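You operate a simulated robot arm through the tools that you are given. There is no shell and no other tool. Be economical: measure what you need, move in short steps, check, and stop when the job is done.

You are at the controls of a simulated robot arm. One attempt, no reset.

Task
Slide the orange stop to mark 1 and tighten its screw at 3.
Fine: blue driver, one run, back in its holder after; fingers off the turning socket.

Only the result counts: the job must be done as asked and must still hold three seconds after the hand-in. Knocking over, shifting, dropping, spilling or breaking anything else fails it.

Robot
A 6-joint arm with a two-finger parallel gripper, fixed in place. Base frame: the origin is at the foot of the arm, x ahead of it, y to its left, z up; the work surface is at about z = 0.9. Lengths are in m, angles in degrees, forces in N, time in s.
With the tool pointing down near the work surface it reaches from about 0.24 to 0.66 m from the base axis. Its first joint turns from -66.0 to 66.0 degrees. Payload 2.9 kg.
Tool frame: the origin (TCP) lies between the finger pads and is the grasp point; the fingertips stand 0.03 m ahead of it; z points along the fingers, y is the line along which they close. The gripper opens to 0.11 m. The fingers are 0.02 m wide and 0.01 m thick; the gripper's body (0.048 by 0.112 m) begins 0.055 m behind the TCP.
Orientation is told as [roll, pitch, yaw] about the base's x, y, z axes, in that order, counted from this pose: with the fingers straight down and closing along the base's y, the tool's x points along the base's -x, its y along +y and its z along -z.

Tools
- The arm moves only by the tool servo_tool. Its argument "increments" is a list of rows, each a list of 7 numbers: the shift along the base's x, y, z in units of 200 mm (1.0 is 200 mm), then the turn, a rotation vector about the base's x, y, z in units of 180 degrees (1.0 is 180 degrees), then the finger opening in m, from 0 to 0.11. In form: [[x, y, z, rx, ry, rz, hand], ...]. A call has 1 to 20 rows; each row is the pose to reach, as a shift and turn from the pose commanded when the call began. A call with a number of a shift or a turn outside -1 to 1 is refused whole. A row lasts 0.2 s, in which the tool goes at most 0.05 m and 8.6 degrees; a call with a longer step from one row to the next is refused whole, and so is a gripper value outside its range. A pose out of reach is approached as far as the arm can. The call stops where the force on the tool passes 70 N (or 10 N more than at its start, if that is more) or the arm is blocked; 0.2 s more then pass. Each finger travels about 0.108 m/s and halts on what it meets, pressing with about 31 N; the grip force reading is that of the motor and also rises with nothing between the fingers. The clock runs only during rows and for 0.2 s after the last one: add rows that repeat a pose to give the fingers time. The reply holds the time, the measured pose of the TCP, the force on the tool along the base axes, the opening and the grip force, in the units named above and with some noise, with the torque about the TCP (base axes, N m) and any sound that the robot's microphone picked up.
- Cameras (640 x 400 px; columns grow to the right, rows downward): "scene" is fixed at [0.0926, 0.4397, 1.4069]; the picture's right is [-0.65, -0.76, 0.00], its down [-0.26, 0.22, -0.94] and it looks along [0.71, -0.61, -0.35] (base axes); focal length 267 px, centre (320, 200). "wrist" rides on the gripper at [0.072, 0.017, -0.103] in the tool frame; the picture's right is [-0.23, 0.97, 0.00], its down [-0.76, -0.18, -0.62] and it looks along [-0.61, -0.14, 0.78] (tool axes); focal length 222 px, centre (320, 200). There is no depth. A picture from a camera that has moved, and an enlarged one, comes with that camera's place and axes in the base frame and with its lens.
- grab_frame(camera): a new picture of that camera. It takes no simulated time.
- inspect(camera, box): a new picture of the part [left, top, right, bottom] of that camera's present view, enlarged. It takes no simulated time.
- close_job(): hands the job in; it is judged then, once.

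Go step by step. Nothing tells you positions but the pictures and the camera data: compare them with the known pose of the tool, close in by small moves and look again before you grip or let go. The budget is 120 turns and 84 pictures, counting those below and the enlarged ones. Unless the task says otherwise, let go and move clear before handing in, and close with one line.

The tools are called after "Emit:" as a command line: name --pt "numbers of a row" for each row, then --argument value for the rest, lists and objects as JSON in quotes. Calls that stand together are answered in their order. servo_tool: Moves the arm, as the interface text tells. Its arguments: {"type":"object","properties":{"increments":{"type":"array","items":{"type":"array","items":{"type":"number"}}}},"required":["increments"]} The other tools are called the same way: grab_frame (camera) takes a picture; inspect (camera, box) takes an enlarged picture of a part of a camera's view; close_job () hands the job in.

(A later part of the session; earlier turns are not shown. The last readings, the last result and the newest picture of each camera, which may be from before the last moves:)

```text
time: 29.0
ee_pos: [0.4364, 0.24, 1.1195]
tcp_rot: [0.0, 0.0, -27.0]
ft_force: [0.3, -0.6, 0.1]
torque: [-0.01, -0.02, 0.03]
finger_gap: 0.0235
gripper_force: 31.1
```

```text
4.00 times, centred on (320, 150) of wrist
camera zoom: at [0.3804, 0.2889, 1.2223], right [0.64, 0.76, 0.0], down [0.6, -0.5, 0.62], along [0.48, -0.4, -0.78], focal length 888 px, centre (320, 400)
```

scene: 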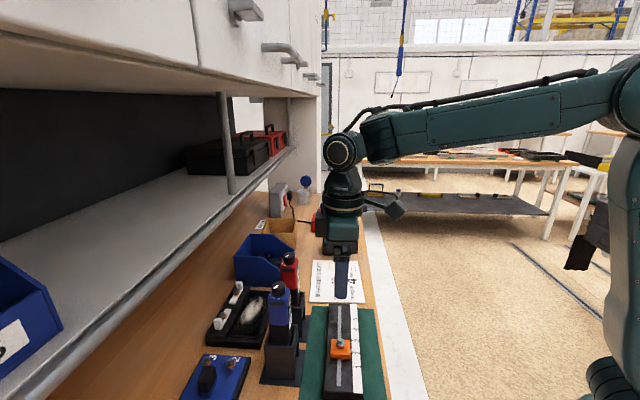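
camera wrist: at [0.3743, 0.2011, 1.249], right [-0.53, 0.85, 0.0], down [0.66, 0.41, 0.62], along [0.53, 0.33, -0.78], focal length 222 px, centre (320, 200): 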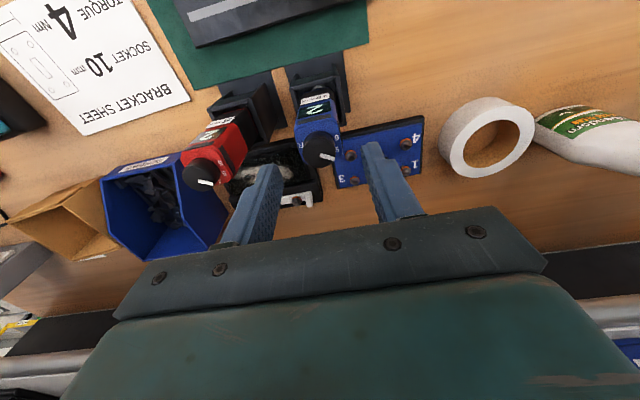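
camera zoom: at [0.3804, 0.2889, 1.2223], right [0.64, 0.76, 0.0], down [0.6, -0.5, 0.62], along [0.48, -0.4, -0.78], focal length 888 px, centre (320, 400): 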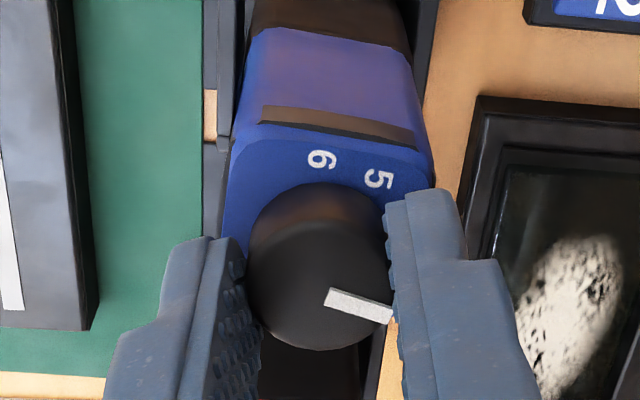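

Emit:
servo_tool --pt "0 0 0 0 0 0 0.035" --pt "0 0 0 0 0 0 0.05" --pt "0 0 0.1 0 0 0 0.06" --pt "0 0 0.15 0 0 0.04 0.07" --pt "0 0 0.15 0 0 0.08 0.07" --pt "0 0 0.15 0 0 0.12 0.07" --pt "0 0 0.15 0 0 0.16 0.07" --pt "0 0 0.15 0 0 0.2 0.07" --pt "0 0 0.15 0 0 0.24 0.07" --pt "0 0 0.15 0 0 0.28 0.07" --pt "0 0 0.15 0 0 0.32 0.07" --pt "0 0 0.15 0 0 0.35 0.07" --pt "0 0 0.15 0 0 0.35 0.07"

Emit:
inspect --camera "wrist" --box '[270, 90, 370, 170]'

Emit:
inspect --camera "scene" --box '[260, 275, 310, 315]'

```text
time: 31.8
ee_pos: [0.4374, 0.2403, 1.1508]
tcp_rot: [-0.1, 0.0, 36.1]
ft_force: [-0.8, -0.1, -0.1]
torque: [0.0, 0.0, -0.01]
finger_gap: 0.07
gripper_force: 0.0
```

```text
5.00 times, centred on (320, 130) of wrist
camera zoom: at [0.3694, 0.2117, 1.2528], right [-0.39, 0.92, 0.0], down [0.72, 0.31, 0.62], along [0.57, 0.24, -0.78], focal length 1111 px, centre (320, 550)
```

zoom: 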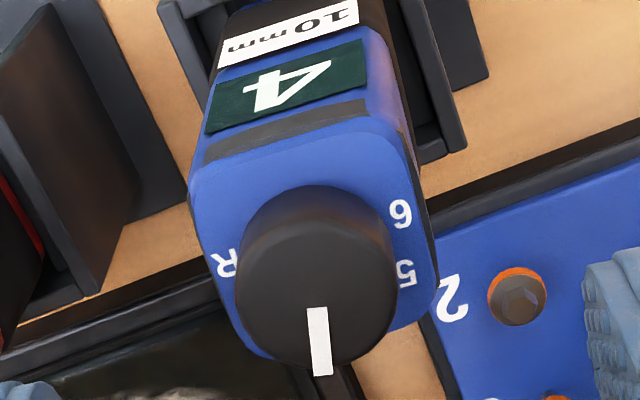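

```text
10.00 times, centred on (285, 295) of scene
camera zoom: at [0.0926, 0.4397, 1.4069], right [-0.65, -0.76, 0.0], down [-0.26, 0.22, -0.94], along [0.71, -0.61, -0.35], focal length 2668 px, centre (670, -750)
```

zoom: 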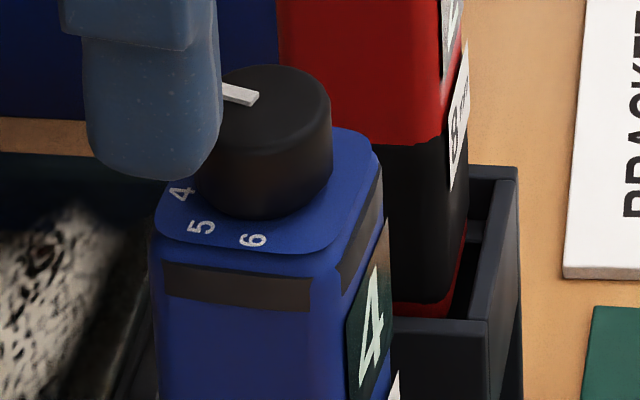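

The display tracks the knob (2→3→4 as I turn clockwise), while the printed ring runs the opposite way. The live display is the tool's actual setting, so I want it to read 3 — I'll turn the knob back one step (+36°).

Emit:
servo_tool --pt "0 0 0 0 0 -0.04 0.06" --pt "0 0 0 0 0 -0.08 0.06" --pt "0 0 0 0 0 -0.12 0.06" --pt "0 0 0 0 0 -0.16 0.06" --pt "0 0 0 0 0 -0.2 0.06" --pt "0 0 -0.08 0 0 -0.2 0.05" --pt "0 0 -0.155 0 0 -0.2 0.045" --pt "0 0 -0.155 0 0 -0.2 0.03" --pt "0 0 -0.155 0 0 -0.2 0.018" --pt "0 0 -0.155 0 0 -0.2 0.018" --pt "0 0 -0.155 0 0 -0.167 0.018" --pt "0 0 -0.155 0 0 -0.133 0.018" --pt "0 0 -0.155 0 0 -0.1 0.018" --pt "0 0 -0.155 0 0 -0.067 0.018" --pt "0 0 -0.155 0 0 -0.033 0.018" --pt "0 0 -0.155 0 0 0.005 0.018" --pt "0 0 -0.155 0 0 0.005 0.018"

Emit:
inspect --camera "wrist" --box '[250, 100, 390, 200]'

```text
time: 35.4
ee_pos: [0.4364, 0.2394, 1.1197]
tcp_rot: [0.0, -0.1, 37.1]
ft_force: [-0.6, -2.1, 9.8]
torque: [-0.17, 0.14, 0.01]
finger_gap: 0.0235
gripper_force: 31.1
```

```text
4.00 times, centred on (320, 150) of wrist
camera zoom: at [0.3694, 0.2104, 1.2219], right [-0.41, 0.91, 0.0], down [0.71, 0.32, 0.62], along [0.57, 0.25, -0.78], focal length 888 px, centre (320, 400)
```

zoom: 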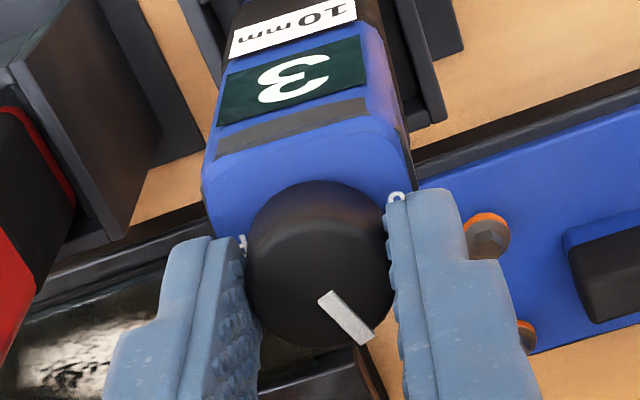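

The display reads 3. I'll open, square up to the driver body (yaw about 44°) and check the clearance before descending beside it.

Emit:
servo_tool --pt "0 0 0 0 0 0 0.035" --pt "0 0 0 0 0 0 0.05" --pt "0 0 0 0 0 0.02 0.062" --pt "0 0 0.02 0 0 0.041 0.062" --pt "0 0 0.02 0 0 0.041 0.062"

Emit:
grab_frame --camera "wrist"

Emit:
inspect --camera "wrist" --box '[250, 80, 390, 210]'

```text
time: 36.6
ee_pos: [0.4373, 0.2415, 1.1224]
tcp_rot: [0.0, 0.0, 44.4]
ft_force: [0.0, 0.2, 0.3]
torque: [0.01, -0.02, -0.02]
finger_gap: 0.062
gripper_force: 0.1
```

```text
37 pictures are left
camera wrist: at [0.3744, 0.2029, 1.2256], right [-0.52, 0.85, 0.0], down [0.67, 0.41, 0.62], along [0.53, 0.32, -0.78], focal length 222 px, centre (320, 200)
```

wrist: 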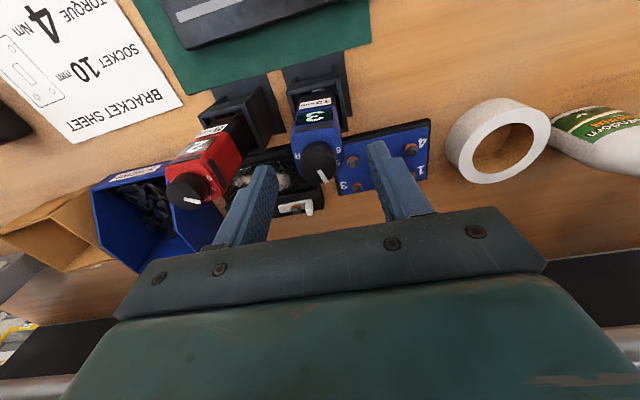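

```text
3.08 times, centred on (320, 145) of wrist
camera zoom: at [0.3744, 0.2029, 1.2256], right [-0.52, 0.85, 0.0], down [0.67, 0.41, 0.62], along [0.53, 0.32, -0.78], focal length 684 px, centre (320, 369)
```

zoom: 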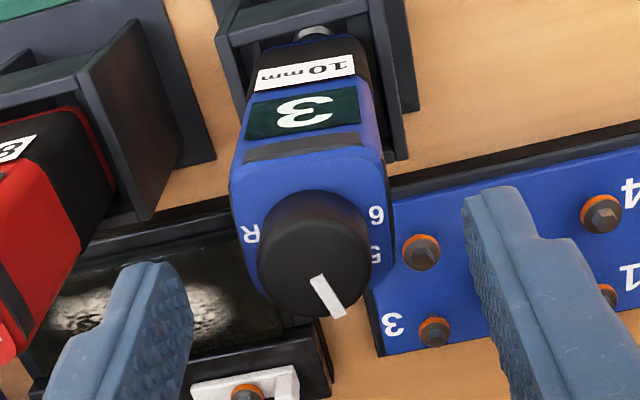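

The driver body is squared up between the fingers and the display shows 3. Descending along the body to TCP z≈1.06 and gripping it.

Emit:
servo_tool --pt "-0.003 -0.004 -0.08 0 0 0 0.062" --pt "-0.003 -0.004 -0.16 0 0 0 0.062" --pt "-0.003 -0.004 -0.24 0 0 0 0.062" --pt "-0.003 -0.004 -0.31 0 0 0 0.062" --pt "-0.003 -0.004 -0.31 0 0 0 0.05" --pt "-0.003 -0.004 -0.31 0 0 0 0.04" --pt "-0.003 -0.004 -0.31 0 0 0 0.03" --pt "-0.003 -0.004 -0.31 0 0 0 0.028"

Emit:
inspect --camera "scene" --box '[240, 240, 340, 390]'

```text
time: 38.4
ee_pos: [0.4364, 0.2408, 1.0608]
tcp_rot: [0.0, -0.1, 44.3]
ft_force: [3.2, -2.0, 0.2]
torque: [-0.11, -0.34, -0.08]
finger_gap: 0.0369
gripper_force: 31.1
```

```text
2.67 times, centred on (290, 315) of scene
camera zoom: at [0.0927, 0.4396, 1.4069], right [-0.65, -0.76, 0.0], down [-0.26, 0.22, -0.94], along [0.71, -0.61, -0.35], focal length 712 px, centre (400, -107)
```

zoom: 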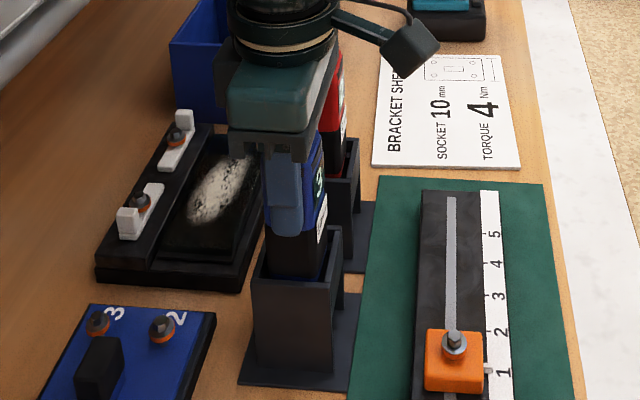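

The body is gripped firmly (36.9 mm). Lifting it straight out of the holder.

Emit:
servo_tool --pt "0 0 0.06 0 0 0 0.028" --pt "0 0 0.14 0 0 0 0.028" --pt "0 0 0.22 0 0 0 0.028" --pt "0 0 0.3 0 0 0 0.028" --pt "0 0 0.38 0 0 0 0.028" --pt "0 0 0.45 0 0 0 0.028" --pt "0 0 0.45 0 0 0 0.028"

Emit:
inspect --camera "scene" --box '[240, 220, 340, 390]'

Emit:
grab_frame --camera "wrist"

```text
time: 40.0
ee_pos: [0.4377, 0.2396, 1.1526]
tcp_rot: [0.0, 0.0, 44.4]
ft_force: [-0.1, 0.1, -4.0]
torque: [-0.02, -0.01, 0.03]
finger_gap: 0.037
gripper_force: 31.1
```

```text
2.35 times, centred on (290, 305) of scene
camera zoom: at [0.0927, 0.4397, 1.4068], right [-0.65, -0.76, 0.0], down [-0.26, 0.22, -0.94], along [0.71, -0.61, -0.35], focal length 628 px, centre (391, -47)
```

zoom: 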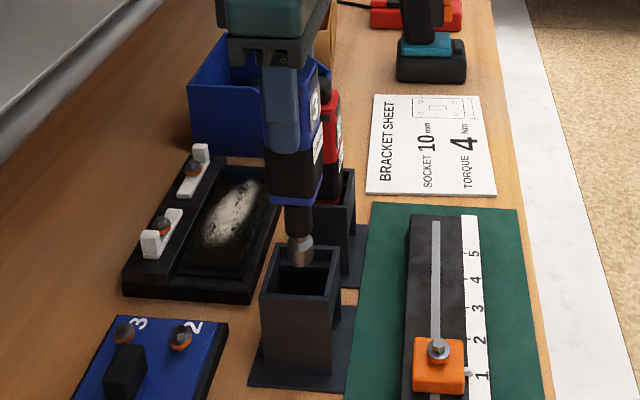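

```text
33 pictures are left
camera wrist: at [0.3733, 0.2014, 1.255], right [-0.52, 0.86, 0.0], down [0.67, 0.41, 0.62], along [0.53, 0.32, -0.78], focal length 222 px, centre (320, 200)
```

wrist: 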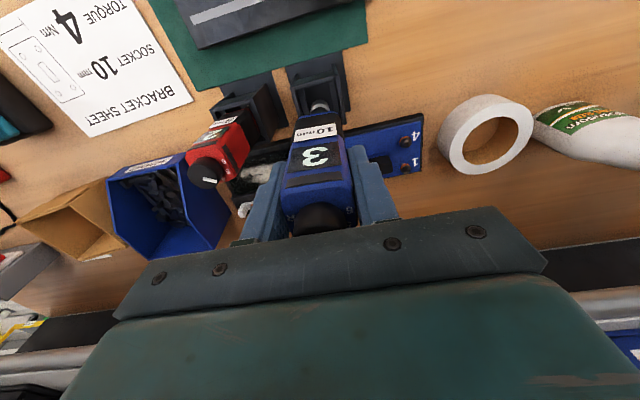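

The socket tip is out of the holder, about 0.16 m below the TCP. I'll raise slightly more and carry it to above the stop's screw near (0.350, 0.169).

Emit:
servo_tool --pt "0 0 0.06 0 0 0 0.028" --pt "-0.05 -0.04 0.06 0 0 0 0.028" --pt "-0.13 -0.1 0.06 0 0 0 0.028" --pt "-0.22 -0.18 0.06 0 0 0 0.028" --pt "-0.32 -0.26 0.06 0 0 0 0.028" --pt "-0.4 -0.32 0.06 0 0 0 0.028" --pt "-0.43 -0.353 0.06 0 0 0 0.028" --pt "-0.43 -0.353 0.06 0 0 0 0.028" --pt "-0.43 -0.353 0.06 0 0 0 0.028"

Emit:
inspect --camera "wrist" --box '[250, 60, 390, 160]'

Emit:
inspect --camera "scene" --box '[290, 290, 400, 390]'

```text
time: 42.0
ee_pos: [0.3495, 0.1684, 1.1636]
tcp_rot: [0.0, 0.0, 44.4]
ft_force: [0.6, -0.1, -3.7]
torque: [0.0, 0.0, 0.01]
finger_gap: 0.0366
gripper_force: 30.8
```

```text
4.00 times, centred on (320, 110) of wrist
camera zoom: at [0.2862, 0.1303, 1.2662], right [-0.52, 0.85, 0.0], down [0.67, 0.41, 0.62], along [0.53, 0.32, -0.78], focal length 888 px, centre (320, 560)
```

zoom: 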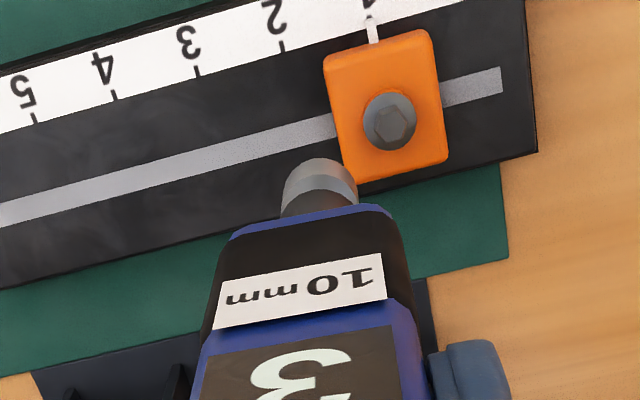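

```text
4.00 times, centred on (345, 340) of scene
camera zoom: at [0.0927, 0.4397, 1.4069], right [-0.65, -0.76, 0.0], down [-0.26, 0.22, -0.94], along [0.71, -0.61, -0.35], focal length 1067 px, centre (220, -360)
```

zoom: 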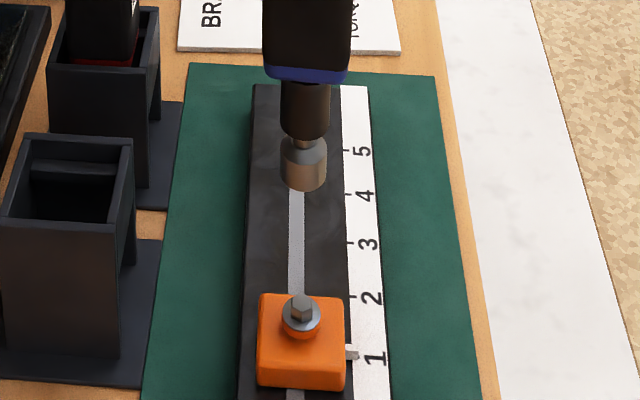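

The rail itself has moved about 25 mm along its length: my repeated shift dragged it, though the stop is still at mark 1. I'll push it back at the end. The screw is now near (0.330, 0.186), hex top z≈0.963, so I'm moving the socket above it.

Emit:
servo_tool --pt "-0.03 0.03 0 0 0 0 0.028" --pt "-0.065 0.06 0 0 0 0 0.028" --pt "-0.095 0.089 0 0 0 0 0.028" --pt "-0.095 0.089 -0.05 0 0 0 0.028" --pt "-0.095 0.089 -0.08 0 0 0 0.028" --pt "-0.095 0.089 -0.08 0 0 0 0.028"

Emit:
inspect --camera "wrist" --box '[275, 70, 365, 130]'

Emit:
inspect --camera "scene" --box '[310, 335, 370, 395]'

```text
time: 43.4
ee_pos: [0.331, 0.188, 1.1468]
tcp_rot: [0.0, 0.0, 44.4]
ft_force: [0.4, 0.9, -4.8]
torque: [0.03, -0.01, 0.05]
finger_gap: 0.0365
gripper_force: 30.8
```

```text
6.67 times, centred on (320, 100) of wrist
camera zoom: at [0.268, 0.1496, 1.2497], right [-0.52, 0.85, 0.0], down [0.67, 0.41, 0.62], along [0.53, 0.32, -0.78], focal length 1481 px, centre (320, 867)
```

zoom: 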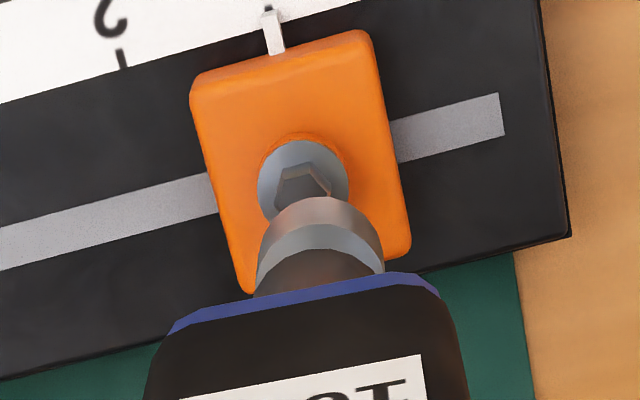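

```text
6.67 times, centred on (340, 365) of scene
camera zoom: at [0.0927, 0.4397, 1.4069], right [-0.65, -0.76, 0.0], down [-0.26, 0.22, -0.94], along [0.71, -0.61, -0.35], focal length 1779 px, centre (187, -900)
```

zoom: 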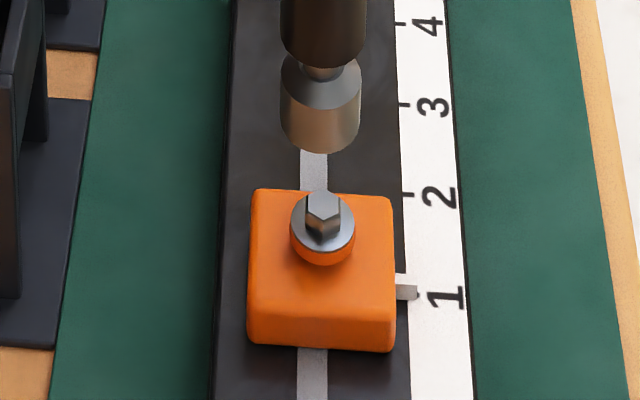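

Comparing both views, the socket must move about (+1, −3) mm. Correcting and lowering to just above the hex head.

Emit:
servo_tool --pt "0.004 -0.016 0 0 0 0 0.028" --pt "0.004 -0.016 -0.04 0 0 0 0.028" --pt "0.004 -0.016 -0.08 0 0 0 0.028" --pt "0.004 -0.016 -0.08 0 0 0 0.028"

Emit:
inspect --camera "wrist" --box '[275, 70, 365, 130]'

Emit:
inspect --camera "scene" --box '[310, 350, 370, 400]'

```text
time: 44.4
ee_pos: [0.3328, 0.1846, 1.1321]
tcp_rot: [0.0, 0.0, 44.4]
ft_force: [-0.3, 0.1, -4.0]
torque: [-0.04, 0.01, 0.0]
finger_gap: 0.0366
gripper_force: 30.6
```

```text
6.67 times, centred on (320, 100) of wrist
camera zoom: at [0.2693, 0.1466, 1.234], right [-0.52, 0.86, 0.0], down [0.67, 0.41, 0.62], along [0.53, 0.32, -0.78], focal length 1481 px, centre (320, 867)
```

zoom: 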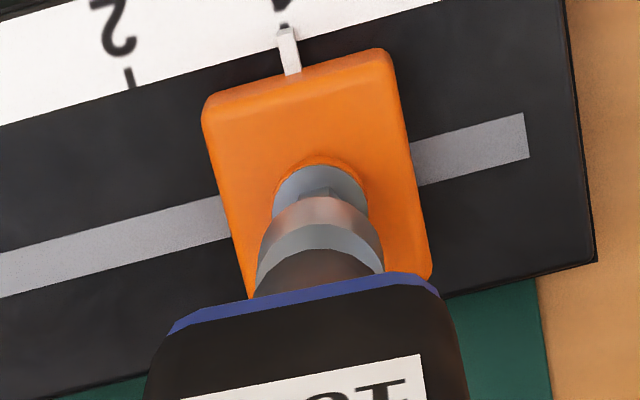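

```text
8.00 times, centred on (340, 375) of scene
camera zoom: at [0.0927, 0.4397, 1.4069], right [-0.65, -0.76, 0.0], down [-0.26, 0.22, -0.94], along [0.71, -0.61, -0.35], focal length 2134 px, centre (160, -1200)
```

zoom: 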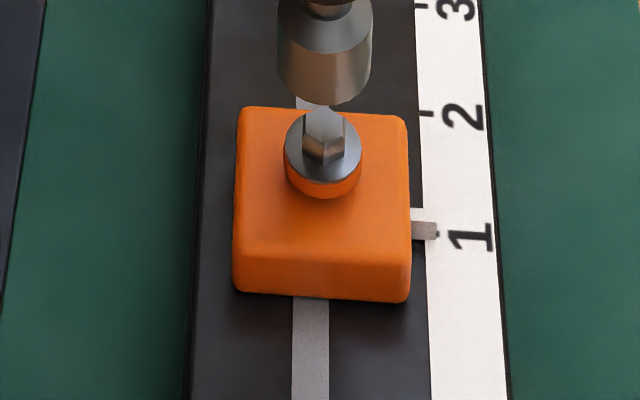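

Both views show the socket centred over the screw. Lowering slowly onto the hex, watching force and sound.

Emit:
servo_tool --pt "0 0 -0.015 0 0 0 0.028" --pt "0 0 -0.03 0 0 0 0.028" --pt "0 0 -0.045 0 0 0 0.028" --pt "0 0 -0.06 0 0 0 0.028" --pt "0 0 -0.06 0 0 0 0.028"

Emit:
inspect --camera "scene" --box '[310, 350, 370, 400]'

```text
time: 45.6
ee_pos: [0.3336, 0.1844, 1.1191]
tcp_rot: [-0.1, 0.0, 44.5]
ft_force: [-0.1, 0.6, -4.2]
torque: [0.01, 0.02, -0.01]
finger_gap: 0.0366
gripper_force: 30.8
```

```text
8.00 times, centred on (340, 375) of scene
camera zoom: at [0.0927, 0.4397, 1.4069], right [-0.65, -0.76, 0.0], down [-0.26, 0.22, -0.94], along [0.71, -0.61, -0.35], focal length 2134 px, centre (160, -1200)
```

zoom: 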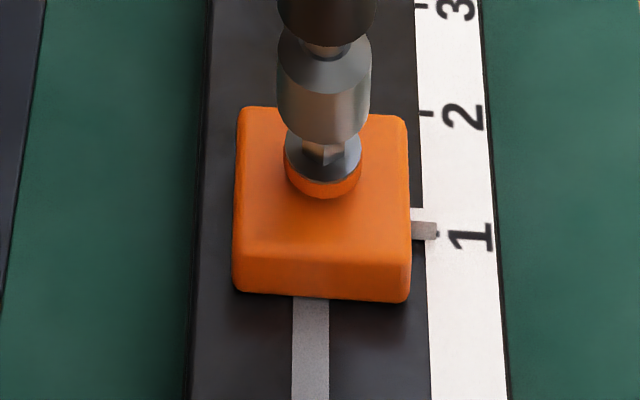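

Still centred and just above the hex. Continuing down.

Emit:
servo_tool --pt "0 0 -0.01 0 0 0 0.028" --pt "0 0 -0.02 0 0 0 0.028" --pt "0 0 -0.03 0 0 0 0.028" --pt "0 0 -0.04 0 0 0 0.028" --pt "0 0 -0.04 0 0 0 0.028"

Emit:
inspect --camera "scene" --box '[310, 350, 370, 400]'

```text
time: 46.8
ee_pos: [0.3322, 0.1841, 1.1119]
tcp_rot: [-0.1, 0.0, 44.4]
ft_force: [0.0, 1.1, -4.5]
torque: [0.01, -0.03, -0.02]
finger_gap: 0.0365
gripper_force: 30.9
```

```text
8.00 times, centred on (340, 375) of scene
camera zoom: at [0.0927, 0.4397, 1.4069], right [-0.65, -0.76, 0.0], down [-0.26, 0.22, -0.94], along [0.71, -0.61, -0.35], focal length 2134 px, centre (160, -1200)
```

zoom: 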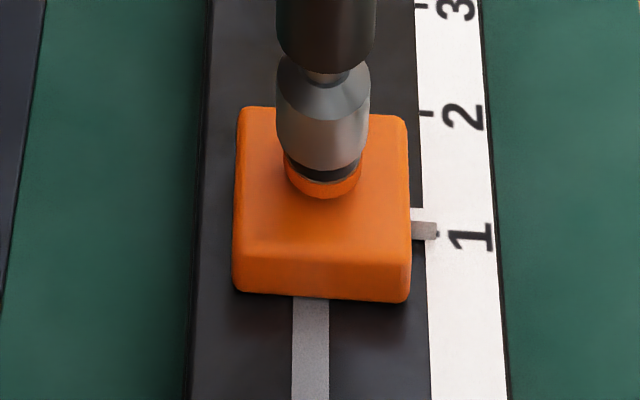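

The socket has slid onto the hex without force. Continuing down gently to seat it and press.

Emit:
servo_tool --pt "0 0 -0.008 0 0 0 0.028" --pt "0 0 -0.016 0 0 0 0.028" --pt "0 0 -0.024 0 0 0 0.028" --pt "0 0 -0.03 0 0 0 0.028" --pt "0 0 -0.03 0 0 0 0.028"

```text
time: 48.0
ee_pos: [0.3331, 0.1825, 1.1055]
tcp_rot: [0.0, -0.1, 44.5]
ft_force: [0.2, 0.9, 1.5]
torque: [0.09, -0.01, 0.0]
finger_gap: 0.0363
gripper_force: 30.5
```

Contact is beginning. Pressing a little further in small steps, then holding.

Emit:
servo_tool --pt "0 0 -0.005 0 0 0 0.028" --pt "0 0 -0.01 0 0 0 0.028" --pt "0 0 -0.01 0 0 0 0.028"

Emit:
inspect --camera "wrist" --box '[260, 70, 380, 220]'

```text
time: 48.8
ee_pos: [0.3343, 0.1837, 1.1036]
tcp_rot: [0.1, 0.0, 44.4]
ft_force: [0.6, 0.0, 0.6]
torque: [0.04, -0.16, -0.01]
finger_gap: 0.0366
gripper_force: 30.8
```

```text
2.67 times, centred on (320, 145) of wrist
camera zoom: at [0.2698, 0.1453, 1.2062], right [-0.52, 0.86, 0.0], down [0.67, 0.41, 0.62], along [0.53, 0.32, -0.78], focal length 592 px, centre (320, 347)
```

zoom: 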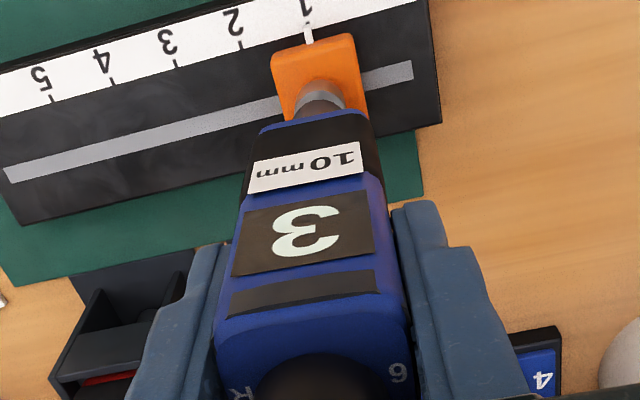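

Display still 3. Pressing further.

Emit:
servo_tool --pt "0 0 -0.006 0 0 0 0.028" --pt "0 0 -0.012 0 0 0 0.028" --pt "0 0 -0.012 0 0 0 0.028"

```text
time: 49.6
ee_pos: [0.3327, 0.1828, 1.1011]
tcp_rot: [0.0, 0.0, 44.4]
ft_force: [0.4, 0.4, 1.2]
torque: [0.06, -0.11, -0.02]
finger_gap: 0.0359
gripper_force: 31.0
```

Emit:
servo_tool --pt "0 0 -0.006 0 0 0 0.028" --pt "0 0 -0.012 0 0 0 0.028" --pt "0 0 -0.018 0 0 0 0.028" --pt "0 0 -0.018 0 0 0 0.028"

Emit:
inspect --camera "scene" --box '[300, 320, 370, 400]'

```text
time: 50.6
ee_pos: [0.333, 0.1831, 1.0975]
tcp_rot: [0.0, -0.1, 44.3]
ft_force: [1.2, 0.7, 4.3]
torque: [0.21, -0.18, 0.03]
finger_gap: 0.0362
gripper_force: 30.9
```

```text
5.00 times, centred on (335, 360) of scene
camera zoom: at [0.0926, 0.4397, 1.4069], right [-0.65, -0.76, 0.0], down [-0.26, 0.22, -0.94], along [0.71, -0.61, -0.35], focal length 1334 px, centre (245, -600)
```

zoom: 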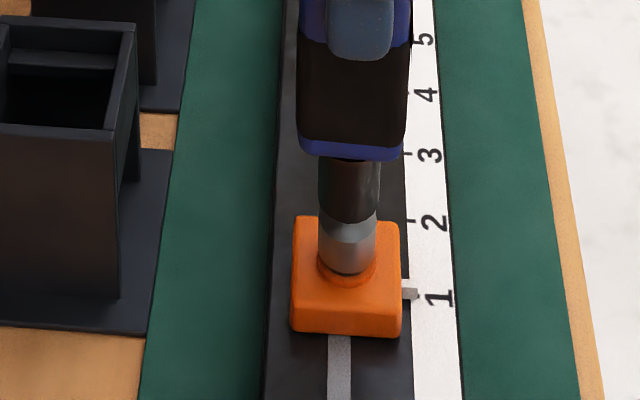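

The socket is fully seated and the spring nose is being compressed, so this looks like push-to-start. Pressing on in one continuous press and holding.

Emit:
servo_tool --pt "0 0 -0.008 0 0 0 0.028" --pt "0 0 -0.016 0 0 0 0.028" --pt "0 0 -0.016 0 0 0 0.028" --pt "0 0 -0.016 0 0 0 0.028"

```text
time: 51.6
ee_pos: [0.3332, 0.1848, 1.0951]
tcp_rot: [-0.2, -0.3, 44.3]
ft_force: [-2.8, -2.4, 38.9]
torque: [-0.24, 0.38, -0.01]
finger_gap: 0.0359
gripper_force: 31.3
```

Emit:
servo_tool --pt "0 0 -0.004 0 0 0 0.028" --pt "0 0 -0.004 0 0 0 0.028" --pt "0 0 -0.004 0 0 0 0.028" --pt "0 0 -0.004 0 0 0 0.028"

Emit:
inspect --camera "wrist" --box '[250, 70, 390, 220]'

Emit:
inspect --camera "scene" --box '[300, 280, 370, 400]'

```text
time: 52.6
ee_pos: [0.3335, 0.1831, 1.0944]
tcp_rot: [-0.1, -0.5, 44.4]
ft_force: [-2.2, -1.2, 43.0]
torque: [-0.17, 0.35, -0.03]
finger_gap: 0.036
gripper_force: 30.8
```

```text
2.67 times, centred on (320, 145) of wrist
camera zoom: at [0.2693, 0.1453, 1.1976], right [-0.52, 0.86, 0.0], down [0.66, 0.4, 0.63], along [0.54, 0.33, -0.78], focal length 592 px, centre (320, 347)
```

zoom: 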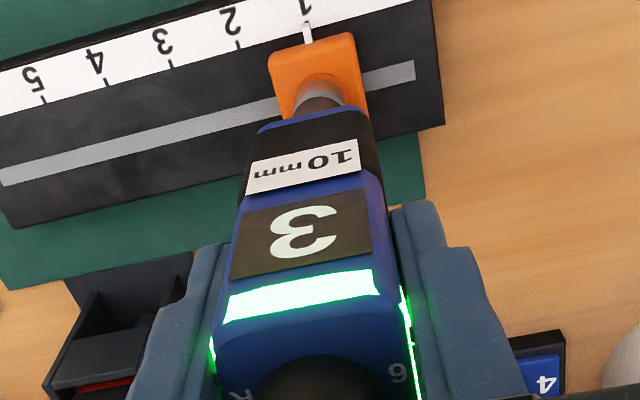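

```text
3.33 times, centred on (335, 340) of scene
camera zoom: at [0.0921, 0.4394, 1.407], right [-0.65, -0.76, 0.0], down [-0.26, 0.22, -0.94], along [0.71, -0.61, -0.35], focal length 889 px, centre (270, -267)
```

zoom: 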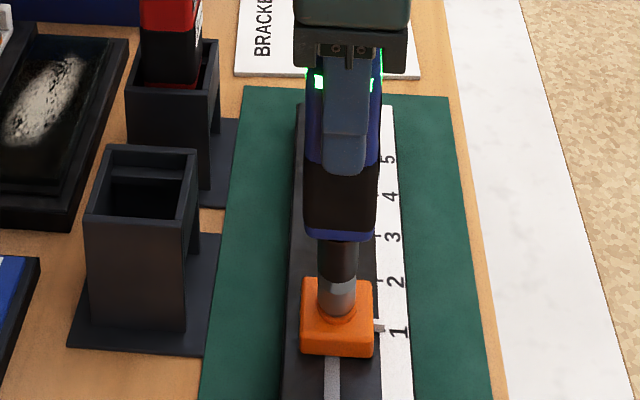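

The band is lit green, meaning running or torque reached. I'll hold briefly without pressing more and look again.

Emit:
servo_tool --pt "0 0 0 0 0 0 0.028" --pt "0 0 0 0 0 0 0.028" --pt "0 0 0 0 0 0 0.028" --pt "0 0 0 0 0 0 0.028" --pt "0 0 0 0 0 0 0.028"

Emit:
inspect --camera "wrist" --box '[250, 70, 390, 220]'

```text
time: 53.8
ee_pos: [0.3341, 0.1848, 1.0968]
tcp_rot: [-0.2, -0.5, 44.4]
ft_force: [-1.5, -1.2, 40.9]
torque: [-0.14, 0.1, -0.04]
finger_gap: 0.0359
gripper_force: 30.5
```

```text
2.67 times, centred on (320, 145) of wrist
camera zoom: at [0.2694, 0.1454, 1.1976], right [-0.52, 0.86, 0.0], down [0.66, 0.4, 0.63], along [0.54, 0.33, -0.78], focal length 592 px, centre (320, 347)
```

zoom: 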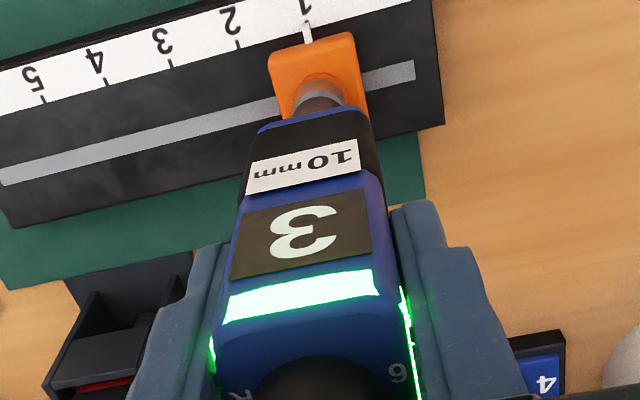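

Green is steady and there's no reaction torque, so the run is finished. Lifting straight off the screw.

Emit:
servo_tool --pt "0 0 0.04 0 0 0 0.028" --pt "0 0 0.1 0 0 0 0.028" --pt "0 0 0.18 0 0 0 0.028" --pt "0 0 0.26 0 0 0 0.028" --pt "0 0 0.34 0 0 0 0.028" --pt "0 0 0.34 0 0 0 0.028"

Emit:
inspect --camera "wrist" --box '[240, 50, 400, 230]'

```text
time: 55.2
ee_pos: [0.3326, 0.1838, 1.1606]
tcp_rot: [0.0, 0.0, 44.4]
ft_force: [0.4, 0.1, -3.5]
torque: [0.0, 0.01, 0.01]
finger_gap: 0.0358
gripper_force: 31.1
```

```text
2.22 times, centred on (320, 140) of wrist
camera zoom: at [0.2693, 0.1466, 1.2634], right [-0.52, 0.85, 0.0], down [0.67, 0.41, 0.62], along [0.53, 0.32, -0.78], focal length 494 px, centre (320, 333)
```

zoom: 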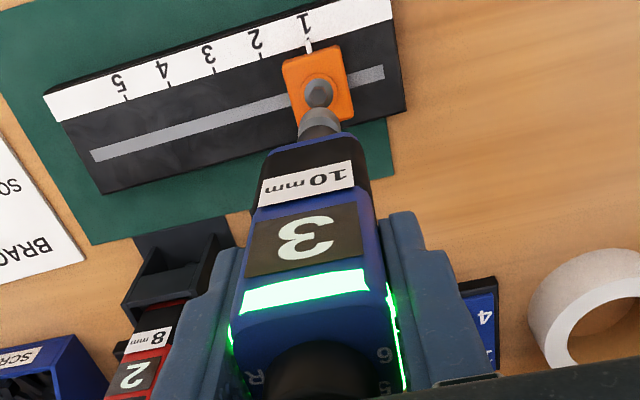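

The screw is on mark 1, the OK light stays on and the display shows 3. Carrying the driver back above its holder by the reverse path.

Emit:
servo_tool --pt "0.06 0.03 0.02 0 0 0 0.028" --pt "0.16 0.08 0.02 0 0 0 0.028" --pt "0.26 0.14 0.02 0 0 0 0.028" --pt "0.36 0.19 0.02 0 0 0 0.028" --pt "0.46 0.25 0.02 0 0 0 0.028" --pt "0.521 0.28 0.02 0 0 0 0.028" --pt "0.521 0.28 0.0 0 0 0 0.028" --pt "0.521 0.28 0.0 0 0 0 0.028"

Emit:
inspect --camera "scene" --box '[240, 290, 340, 390]'

Emit:
inspect --camera "wrist" --box '[250, 40, 390, 150]'

```text
time: 57.0
ee_pos: [0.4374, 0.2388, 1.1603]
tcp_rot: [0.0, 0.1, 44.4]
ft_force: [0.2, -0.1, -4.1]
torque: [0.01, 0.0, 0.01]
finger_gap: 0.036
gripper_force: 31.1
```

```text
4.00 times, centred on (290, 340) of scene
camera zoom: at [0.0927, 0.4397, 1.4068], right [-0.65, -0.76, 0.0], down [-0.26, 0.22, -0.94], along [0.71, -0.61, -0.35], focal length 1067 px, centre (440, -360)
```

zoom: 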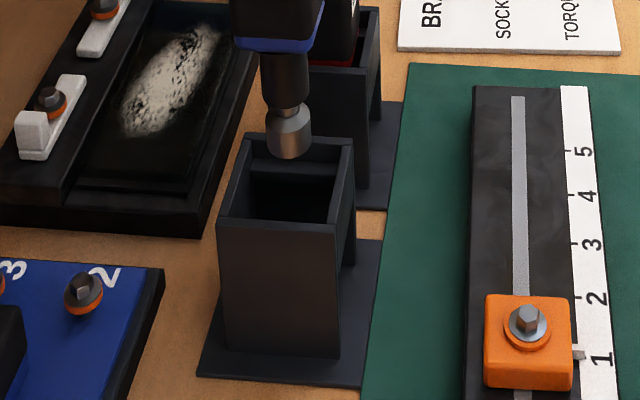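

```text
3.64 times, centred on (320, 95) of wrist
camera zoom: at [0.3742, 0.2009, 1.2631], right [-0.52, 0.86, 0.0], down [0.67, 0.41, 0.62], along [0.53, 0.32, -0.78], focal length 808 px, centre (320, 582)
```

zoom: 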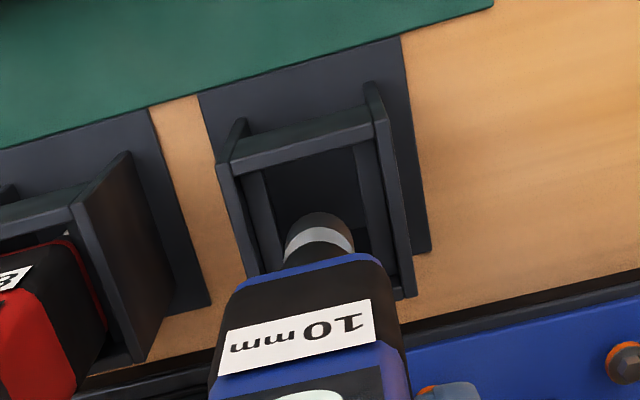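

Aligned over the holder as at lift-out. Lowering in steps while watching force.

Emit:
servo_tool --pt "0 0 -0.06 0 0 0 0.028" --pt "0 0 -0.12 0 0 0 0.028" --pt "0 0 -0.18 0 0 0 0.028" --pt "0 0 -0.24 0 0 0 0.028" --pt "0 0 -0.3 0 0 0 0.028" --pt "0 0 -0.3 0 0 0 0.028"

Emit:
inspect --camera "wrist" --box '[240, 50, 400, 170]'

```text
time: 58.4
ee_pos: [0.4362, 0.2398, 1.1011]
tcp_rot: [-0.1, 0.0, 44.3]
ft_force: [-0.1, 0.1, -4.7]
torque: [0.0, 0.03, -0.01]
finger_gap: 0.0358
gripper_force: 31.0
```

```text
3.33 times, centred on (320, 110) of wrist
camera zoom: at [0.3738, 0.2017, 1.2032], right [-0.52, 0.86, 0.0], down [0.67, 0.41, 0.62], along [0.53, 0.32, -0.78], focal length 740 px, centre (320, 500)
```

zoom: 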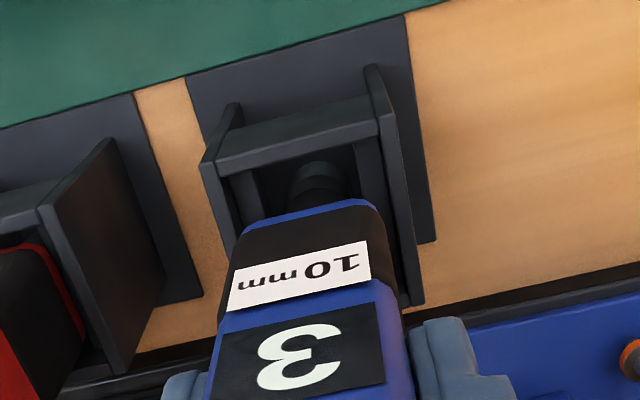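

No contact force; continuing down to near the original height.

Emit:
servo_tool --pt "0 0 -0.03 0 0 0 0.028" --pt "0 0 -0.06 0 0 0 0.028" --pt "0 0 -0.09 0 0 0 0.028" --pt "0 0 -0.12 0 0 0 0.028" --pt "0 0 -0.15 0 0 0 0.028" --pt "0 0 -0.17 0 0 0 0.028" --pt "0 0 -0.17 0 0 0 0.028"

```text
time: 60.0
ee_pos: [0.4361, 0.2397, 1.0677]
tcp_rot: [0.0, 0.0, 44.3]
ft_force: [0.1, 0.1, -3.9]
torque: [-0.02, 0.03, 0.03]
finger_gap: 0.0358
gripper_force: 31.0
```

Emit:
servo_tool --pt "0 0 -0.012 0 0 0 0.028" --pt "0 0 -0.022 0 0 0 0.028" --pt "0 0 -0.03 0 0 0 0.028" --pt "0 0 -0.03 0 0 0 0.028"

Emit:
inspect --camera "scene" --box '[240, 260, 340, 390]'

```text
time: 61.0
ee_pos: [0.4363, 0.2395, 1.0615]
tcp_rot: [0.0, 0.1, 44.4]
ft_force: [-0.4, 0.3, -3.6]
torque: [0.01, -0.01, -0.05]
finger_gap: 0.036
gripper_force: 31.8
```

```text
3.08 times, centred on (290, 325) of scene
camera zoom: at [0.0927, 0.4397, 1.4068], right [-0.65, -0.76, 0.0], down [-0.26, 0.22, -0.94], along [0.71, -0.61, -0.35], focal length 821 px, centre (412, -185)
```

zoom: 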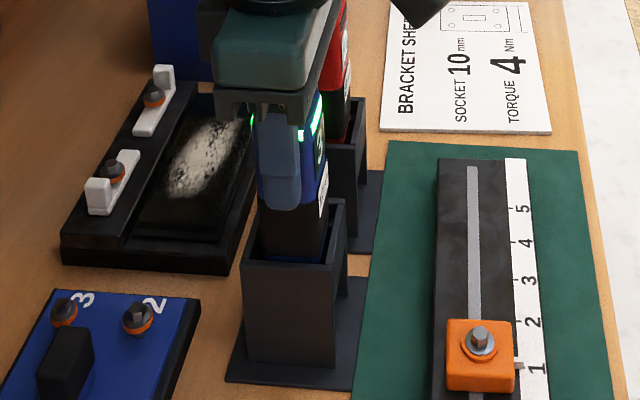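

Almost seated but still carried by the hand. Lowering in millimetre steps until the holder takes the weight.

Emit:
servo_tool --pt "0 0 -0.005 0 0 0 0.028" --pt "0 0 -0.01 0 0 0 0.028" --pt "0 0 -0.01 0 0 0 0.028"

```text
time: 61.8
ee_pos: [0.4375, 0.2397, 1.0602]
tcp_rot: [0.0, -0.1, 44.3]
ft_force: [-2.8, -3.8, 6.3]
torque: [-0.16, 0.05, -0.03]
finger_gap: 0.0359
gripper_force: 31.2
```

The holder now carries it. Opening and rising straight up.

Emit:
servo_tool --pt "0 0 0 0 0 0 0.042" --pt "0 0 0 0 0 0 0.055" --pt "0 0 0 0 0 0 0.062" --pt "0 0 0.1 0 0 0 0.062" --pt "0 0 0.2 0 0 0 0.062" --pt "0 0 0.3 0 0 0 0.062" --pt "0 0 0.4 0 0 0 0.062" --pt "0 0 0.46 0 0 0 0.062" --pt "0 0 0.46 0 0 0 0.062"

Emit:
inspect --camera "scene" --box '[230, 240, 390, 400]'

```text
time: 63.8
ee_pos: [0.4367, 0.2404, 1.152]
tcp_rot: [-0.1, 0.1, 44.4]
ft_force: [-0.4, 0.4, 0.4]
torque: [-0.03, 0.01, -0.01]
finger_gap: 0.0622
gripper_force: 0.1
```

```text
2.50 times, centred on (310, 320) of scene
camera zoom: at [0.0926, 0.4397, 1.4069], right [-0.65, -0.76, 0.0], down [-0.26, 0.22, -0.94], along [0.71, -0.61, -0.35], focal length 667 px, centre (345, -100)
```

zoom: 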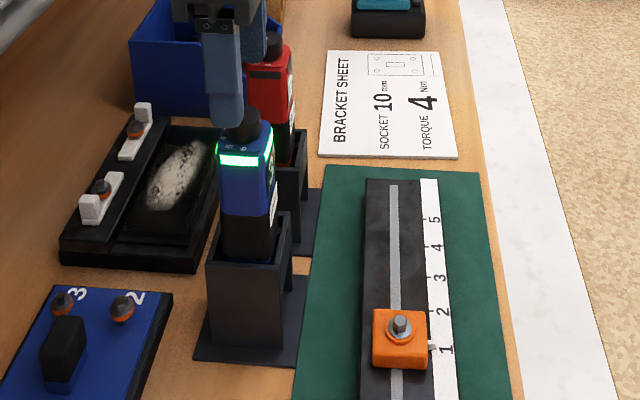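

The driver is back and upright in its holder with the green light on. Next I restore the rail: I'll grip it by its long sides between marks 3 and 4, clear of the stop, so I'm moving there high up while turning to yaw −45°.

Emit:
servo_tool --pt "-0.06 -0.12 0.0 0 0 0 0.07" --pt "-0.12 -0.25 0 0 0 -0.04 0.08" --pt "-0.2 -0.38 0 0 0 -0.08 0.09" --pt "-0.26 -0.5 0 0 0 -0.12 0.095" --pt "-0.268 -0.562 0 0 0 -0.16 0.095" --pt "-0.268 -0.562 0 0 0 -0.2 0.095" --pt "-0.268 -0.562 0 0 0 -0.24 0.095" --pt "-0.268 -0.562 0 0 0 -0.28 0.095" --pt "-0.268 -0.562 0 0 0 -0.32 0.095" --pt "-0.268 -0.562 0 0 0 -0.36 0.095" --pt "-0.268 -0.562 0 0 0 -0.4 0.095" --pt "-0.268 -0.562 0 0 0 -0.44 0.095" --pt "-0.268 -0.562 0 0 0 -0.48 0.095" --pt "-0.268 -0.562 0 0 0 -0.498 0.095" --pt "-0.268 -0.562 0 0 0 -0.498 0.095"

Emit:
inspect --camera "wrist" --box '[210, 40, 430, 210]'

Emit:
inspect --camera "scene" --box '[315, 320, 385, 370]'

```text
time: 67.0
ee_pos: [0.3835, 0.1263, 1.1514]
tcp_rot: [0.0, 0.0, -45.4]
ft_force: [0.3, -0.3, 0.8]
torque: [0.01, -0.02, 0.0]
finger_gap: 0.095
gripper_force: 0.1
```

```text
2.35 times, centred on (320, 125) of wrist
camera zoom: at [0.3442, 0.1909, 1.2542], right [0.85, 0.52, 0.0], down [0.41, -0.67, 0.62], along [0.33, -0.53, -0.78], focal length 523 px, centre (320, 376)
```

zoom: 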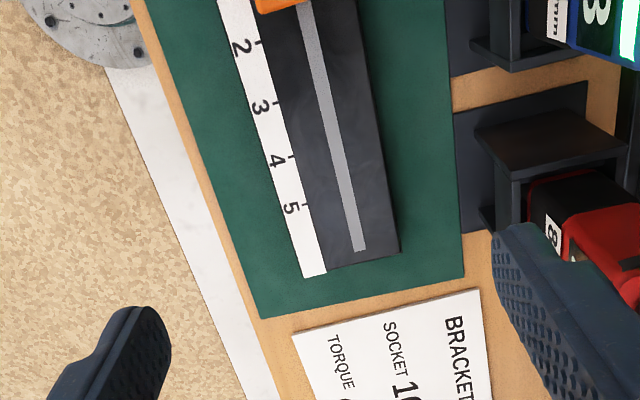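

```text
8.00 times, centred on (350, 345) of scene
camera zoom: at [0.0926, 0.4397, 1.4069], right [-0.65, -0.76, 0.0], down [-0.26, 0.22, -0.94], along [0.71, -0.61, -0.35], focal length 2134 px, centre (80, -960)
```

zoom: 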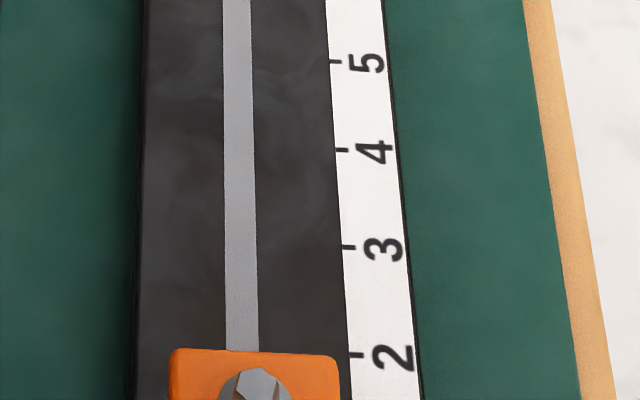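

The rail has shifted by about (−18, +17) mm and turned about 1.5–2° compared with the first pictures. I'll lower to just above rail height around its sides and check before gripping.

Emit:
servo_tool --pt "-0.003 0.006 -0.2 0 0 0.004 0.095" --pt "-0.005 0.008 -0.4 0 0 0.009 0.095" --pt "-0.005 0.008 -0.6 0 0 0.009 0.095" --pt "-0.005 0.008 -0.78 0 0 0.009 0.095" --pt "-0.005 0.008 -0.92 0 0 0.009 0.095" --pt "-0.005 0.008 -0.92 0 0 0.009 0.095"

Emit:
grab_frame --camera "wrist"

Emit:
inspect --camera "scene" --box '[270, 260, 410, 390]'

```text
time: 68.4
ee_pos: [0.3815, 0.1306, 0.9665]
tcp_rot: [-0.1, 0.0, -43.6]
ft_force: [-1.2, -0.5, -0.1]
torque: [0.03, 0.01, -0.04]
finger_gap: 0.0952
gripper_force: 0.0
```

```text
11 pictures are left
camera wrist: at [0.341, 0.1935, 1.0693], right [0.84, 0.55, 0.0], down [0.43, -0.65, 0.62], along [0.34, -0.52, -0.78], focal length 222 px, centre (320, 200)
```

wrist: 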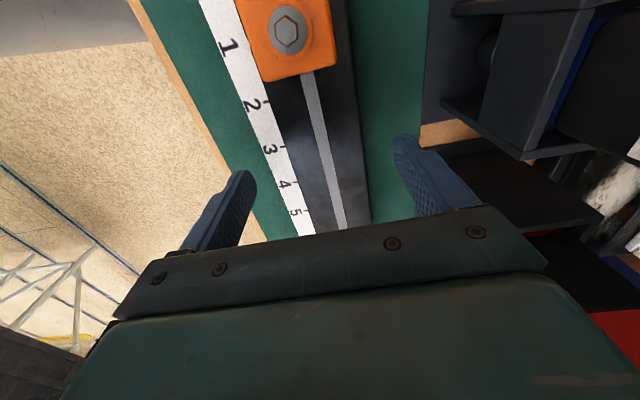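

```text
3.08 times, centred on (340, 325) of scene
camera zoom: at [0.0926, 0.4397, 1.4069], right [-0.65, -0.76, 0.0], down [-0.26, 0.22, -0.94], along [0.71, -0.61, -0.35], focal length 821 px, centre (258, -185)
```

zoom: 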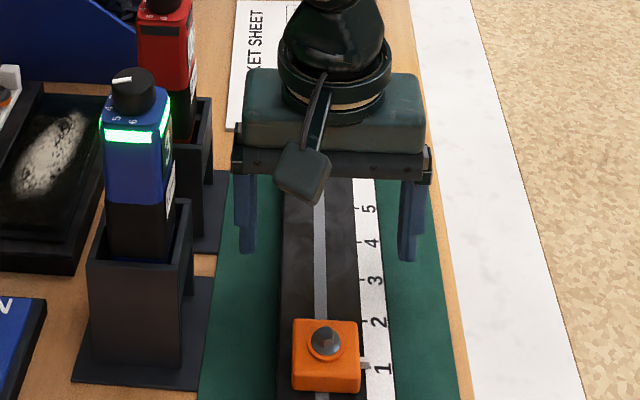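

The fingers straddle the rail well. Lowering 24 mm and closing on the rail's sides.

Emit:
servo_tool --pt "0 0 -0.04 0 0 0 0.095" --pt "0 0 -0.08 0 0 0 0.095" --pt "0 0 -0.12 0 0 0 0.095" --pt "0 0 -0.12 0 0 0 0.085" --pt "0 0 -0.12 0 0 0 0.075" --pt "0 0 -0.12 0 0 0 0.065" --pt "0 0 -0.12 0 0 0 0.06" --pt "0 0 -0.12 0 0 0 0.06"

```text
time: 70.2
ee_pos: [0.3817, 0.1293, 0.9436]
tcp_rot: [0.0, 0.1, -43.6]
ft_force: [-5.8, -8.1, 0.0]
torque: [-0.49, 0.71, 0.49]
finger_gap: 0.0697
gripper_force: 30.7
```

The rail is held (69.7 mm). Moving it back by (+18.5, −16.7) mm with a −1.6° turn, slowly.

Emit:
servo_tool --pt "0.015 -0.0135 0 0 0 -0.0015 0.06" --pt "0.031 -0.028 0 0 0 -0.003 0.06" --pt "0.046 -0.042 0 0 0 -0.0045 0.06" --pt "0.062 -0.056 0 0 0 -0.006 0.06" --pt "0.077 -0.07 0 0 0 -0.0075 0.06" --pt "0.0925 -0.0835 0 0 0 -0.009 0.06" --pt "0.0925 -0.0835 0 0 0 -0.009 0.06" --pt "0.0925 -0.0835 0 0 0 -0.009 0.06"

Emit:
inspect --camera "scene" --box '[315, 320, 385, 370]'

```text
time: 72.0
ee_pos: [0.4003, 0.1125, 0.9438]
tcp_rot: [0.0, 0.0, -45.2]
ft_force: [-8.6, 5.6, 2.4]
torque: [-0.05, 0.74, -0.09]
finger_gap: 0.0699
gripper_force: 30.6
```

```text
8.00 times, centred on (350, 345) of scene
camera zoom: at [0.0924, 0.4398, 1.4068], right [-0.65, -0.76, 0.0], down [-0.26, 0.22, -0.94], along [0.71, -0.61, -0.35], focal length 2134 px, centre (80, -960)
```

zoom: 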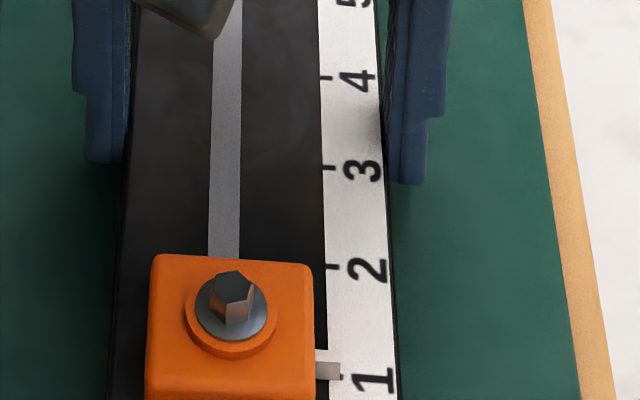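

Very near; compared with the first picture the rail needs about 3 mm in −y and +0.5° of turn.

Emit:
servo_tool --pt "0 -0.008 0 0 0 0.0014 0.06" --pt "0 -0.016 0 0 0 0.0028 0.06" --pt "0 -0.016 0 0 0 0.0028 0.06" --pt "0 -0.016 0 0 0 0.0028 0.06"

Emit:
inspect --camera "scene" --box '[315, 320, 385, 370]'

```text
time: 73.0
ee_pos: [0.4003, 0.1092, 0.943]
tcp_rot: [0.2, -0.1, -44.9]
ft_force: [3.4, 5.8, 0.1]
torque: [-0.63, -0.49, 0.38]
finger_gap: 0.0697
gripper_force: 31.3
```

```text
8.00 times, centred on (350, 345) of scene
camera zoom: at [0.0928, 0.4398, 1.4068], right [-0.65, -0.76, 0.0], down [-0.26, 0.22, -0.94], along [0.71, -0.61, -0.35], focal length 2134 px, centre (80, -960)
```

zoom: 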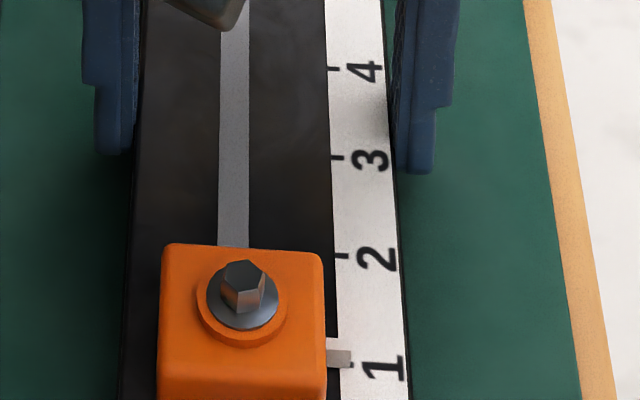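

Sideways and angle now match the first picture; it's about 1.3 mm too far along. Nudging back, then releasing.

Emit:
servo_tool --pt "-0.004 0.004 0 0 0 0 0.06" --pt "-0.006 0.006 0 0 0 0 0.06" --pt "-0.006 0.006 0 0 0 0 0.06"

Emit:
inspect --camera "scene" --box '[315, 320, 385, 370]'

```text
time: 73.8
ee_pos: [0.3992, 0.1105, 0.9424]
tcp_rot: [0.0, -0.1, -44.8]
ft_force: [3.0, -8.4, 0.5]
torque: [0.05, -0.26, -0.28]
finger_gap: 0.0699
gripper_force: 31.0
```

```text
8.00 times, centred on (350, 345) of scene
camera zoom: at [0.0927, 0.4394, 1.4069], right [-0.65, -0.76, 0.0], down [-0.26, 0.22, -0.94], along [0.71, -0.61, -0.35], focal length 2134 px, centre (80, -960)
```

zoom: 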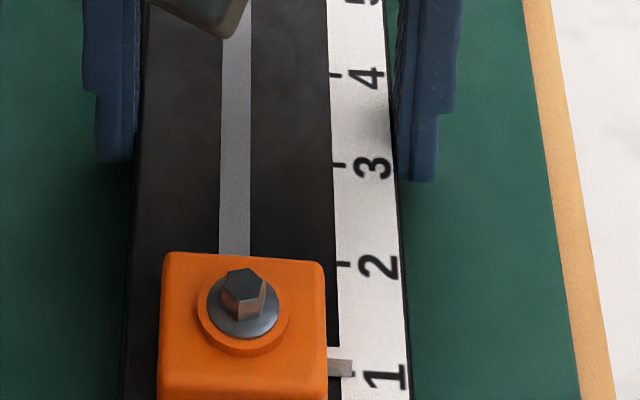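

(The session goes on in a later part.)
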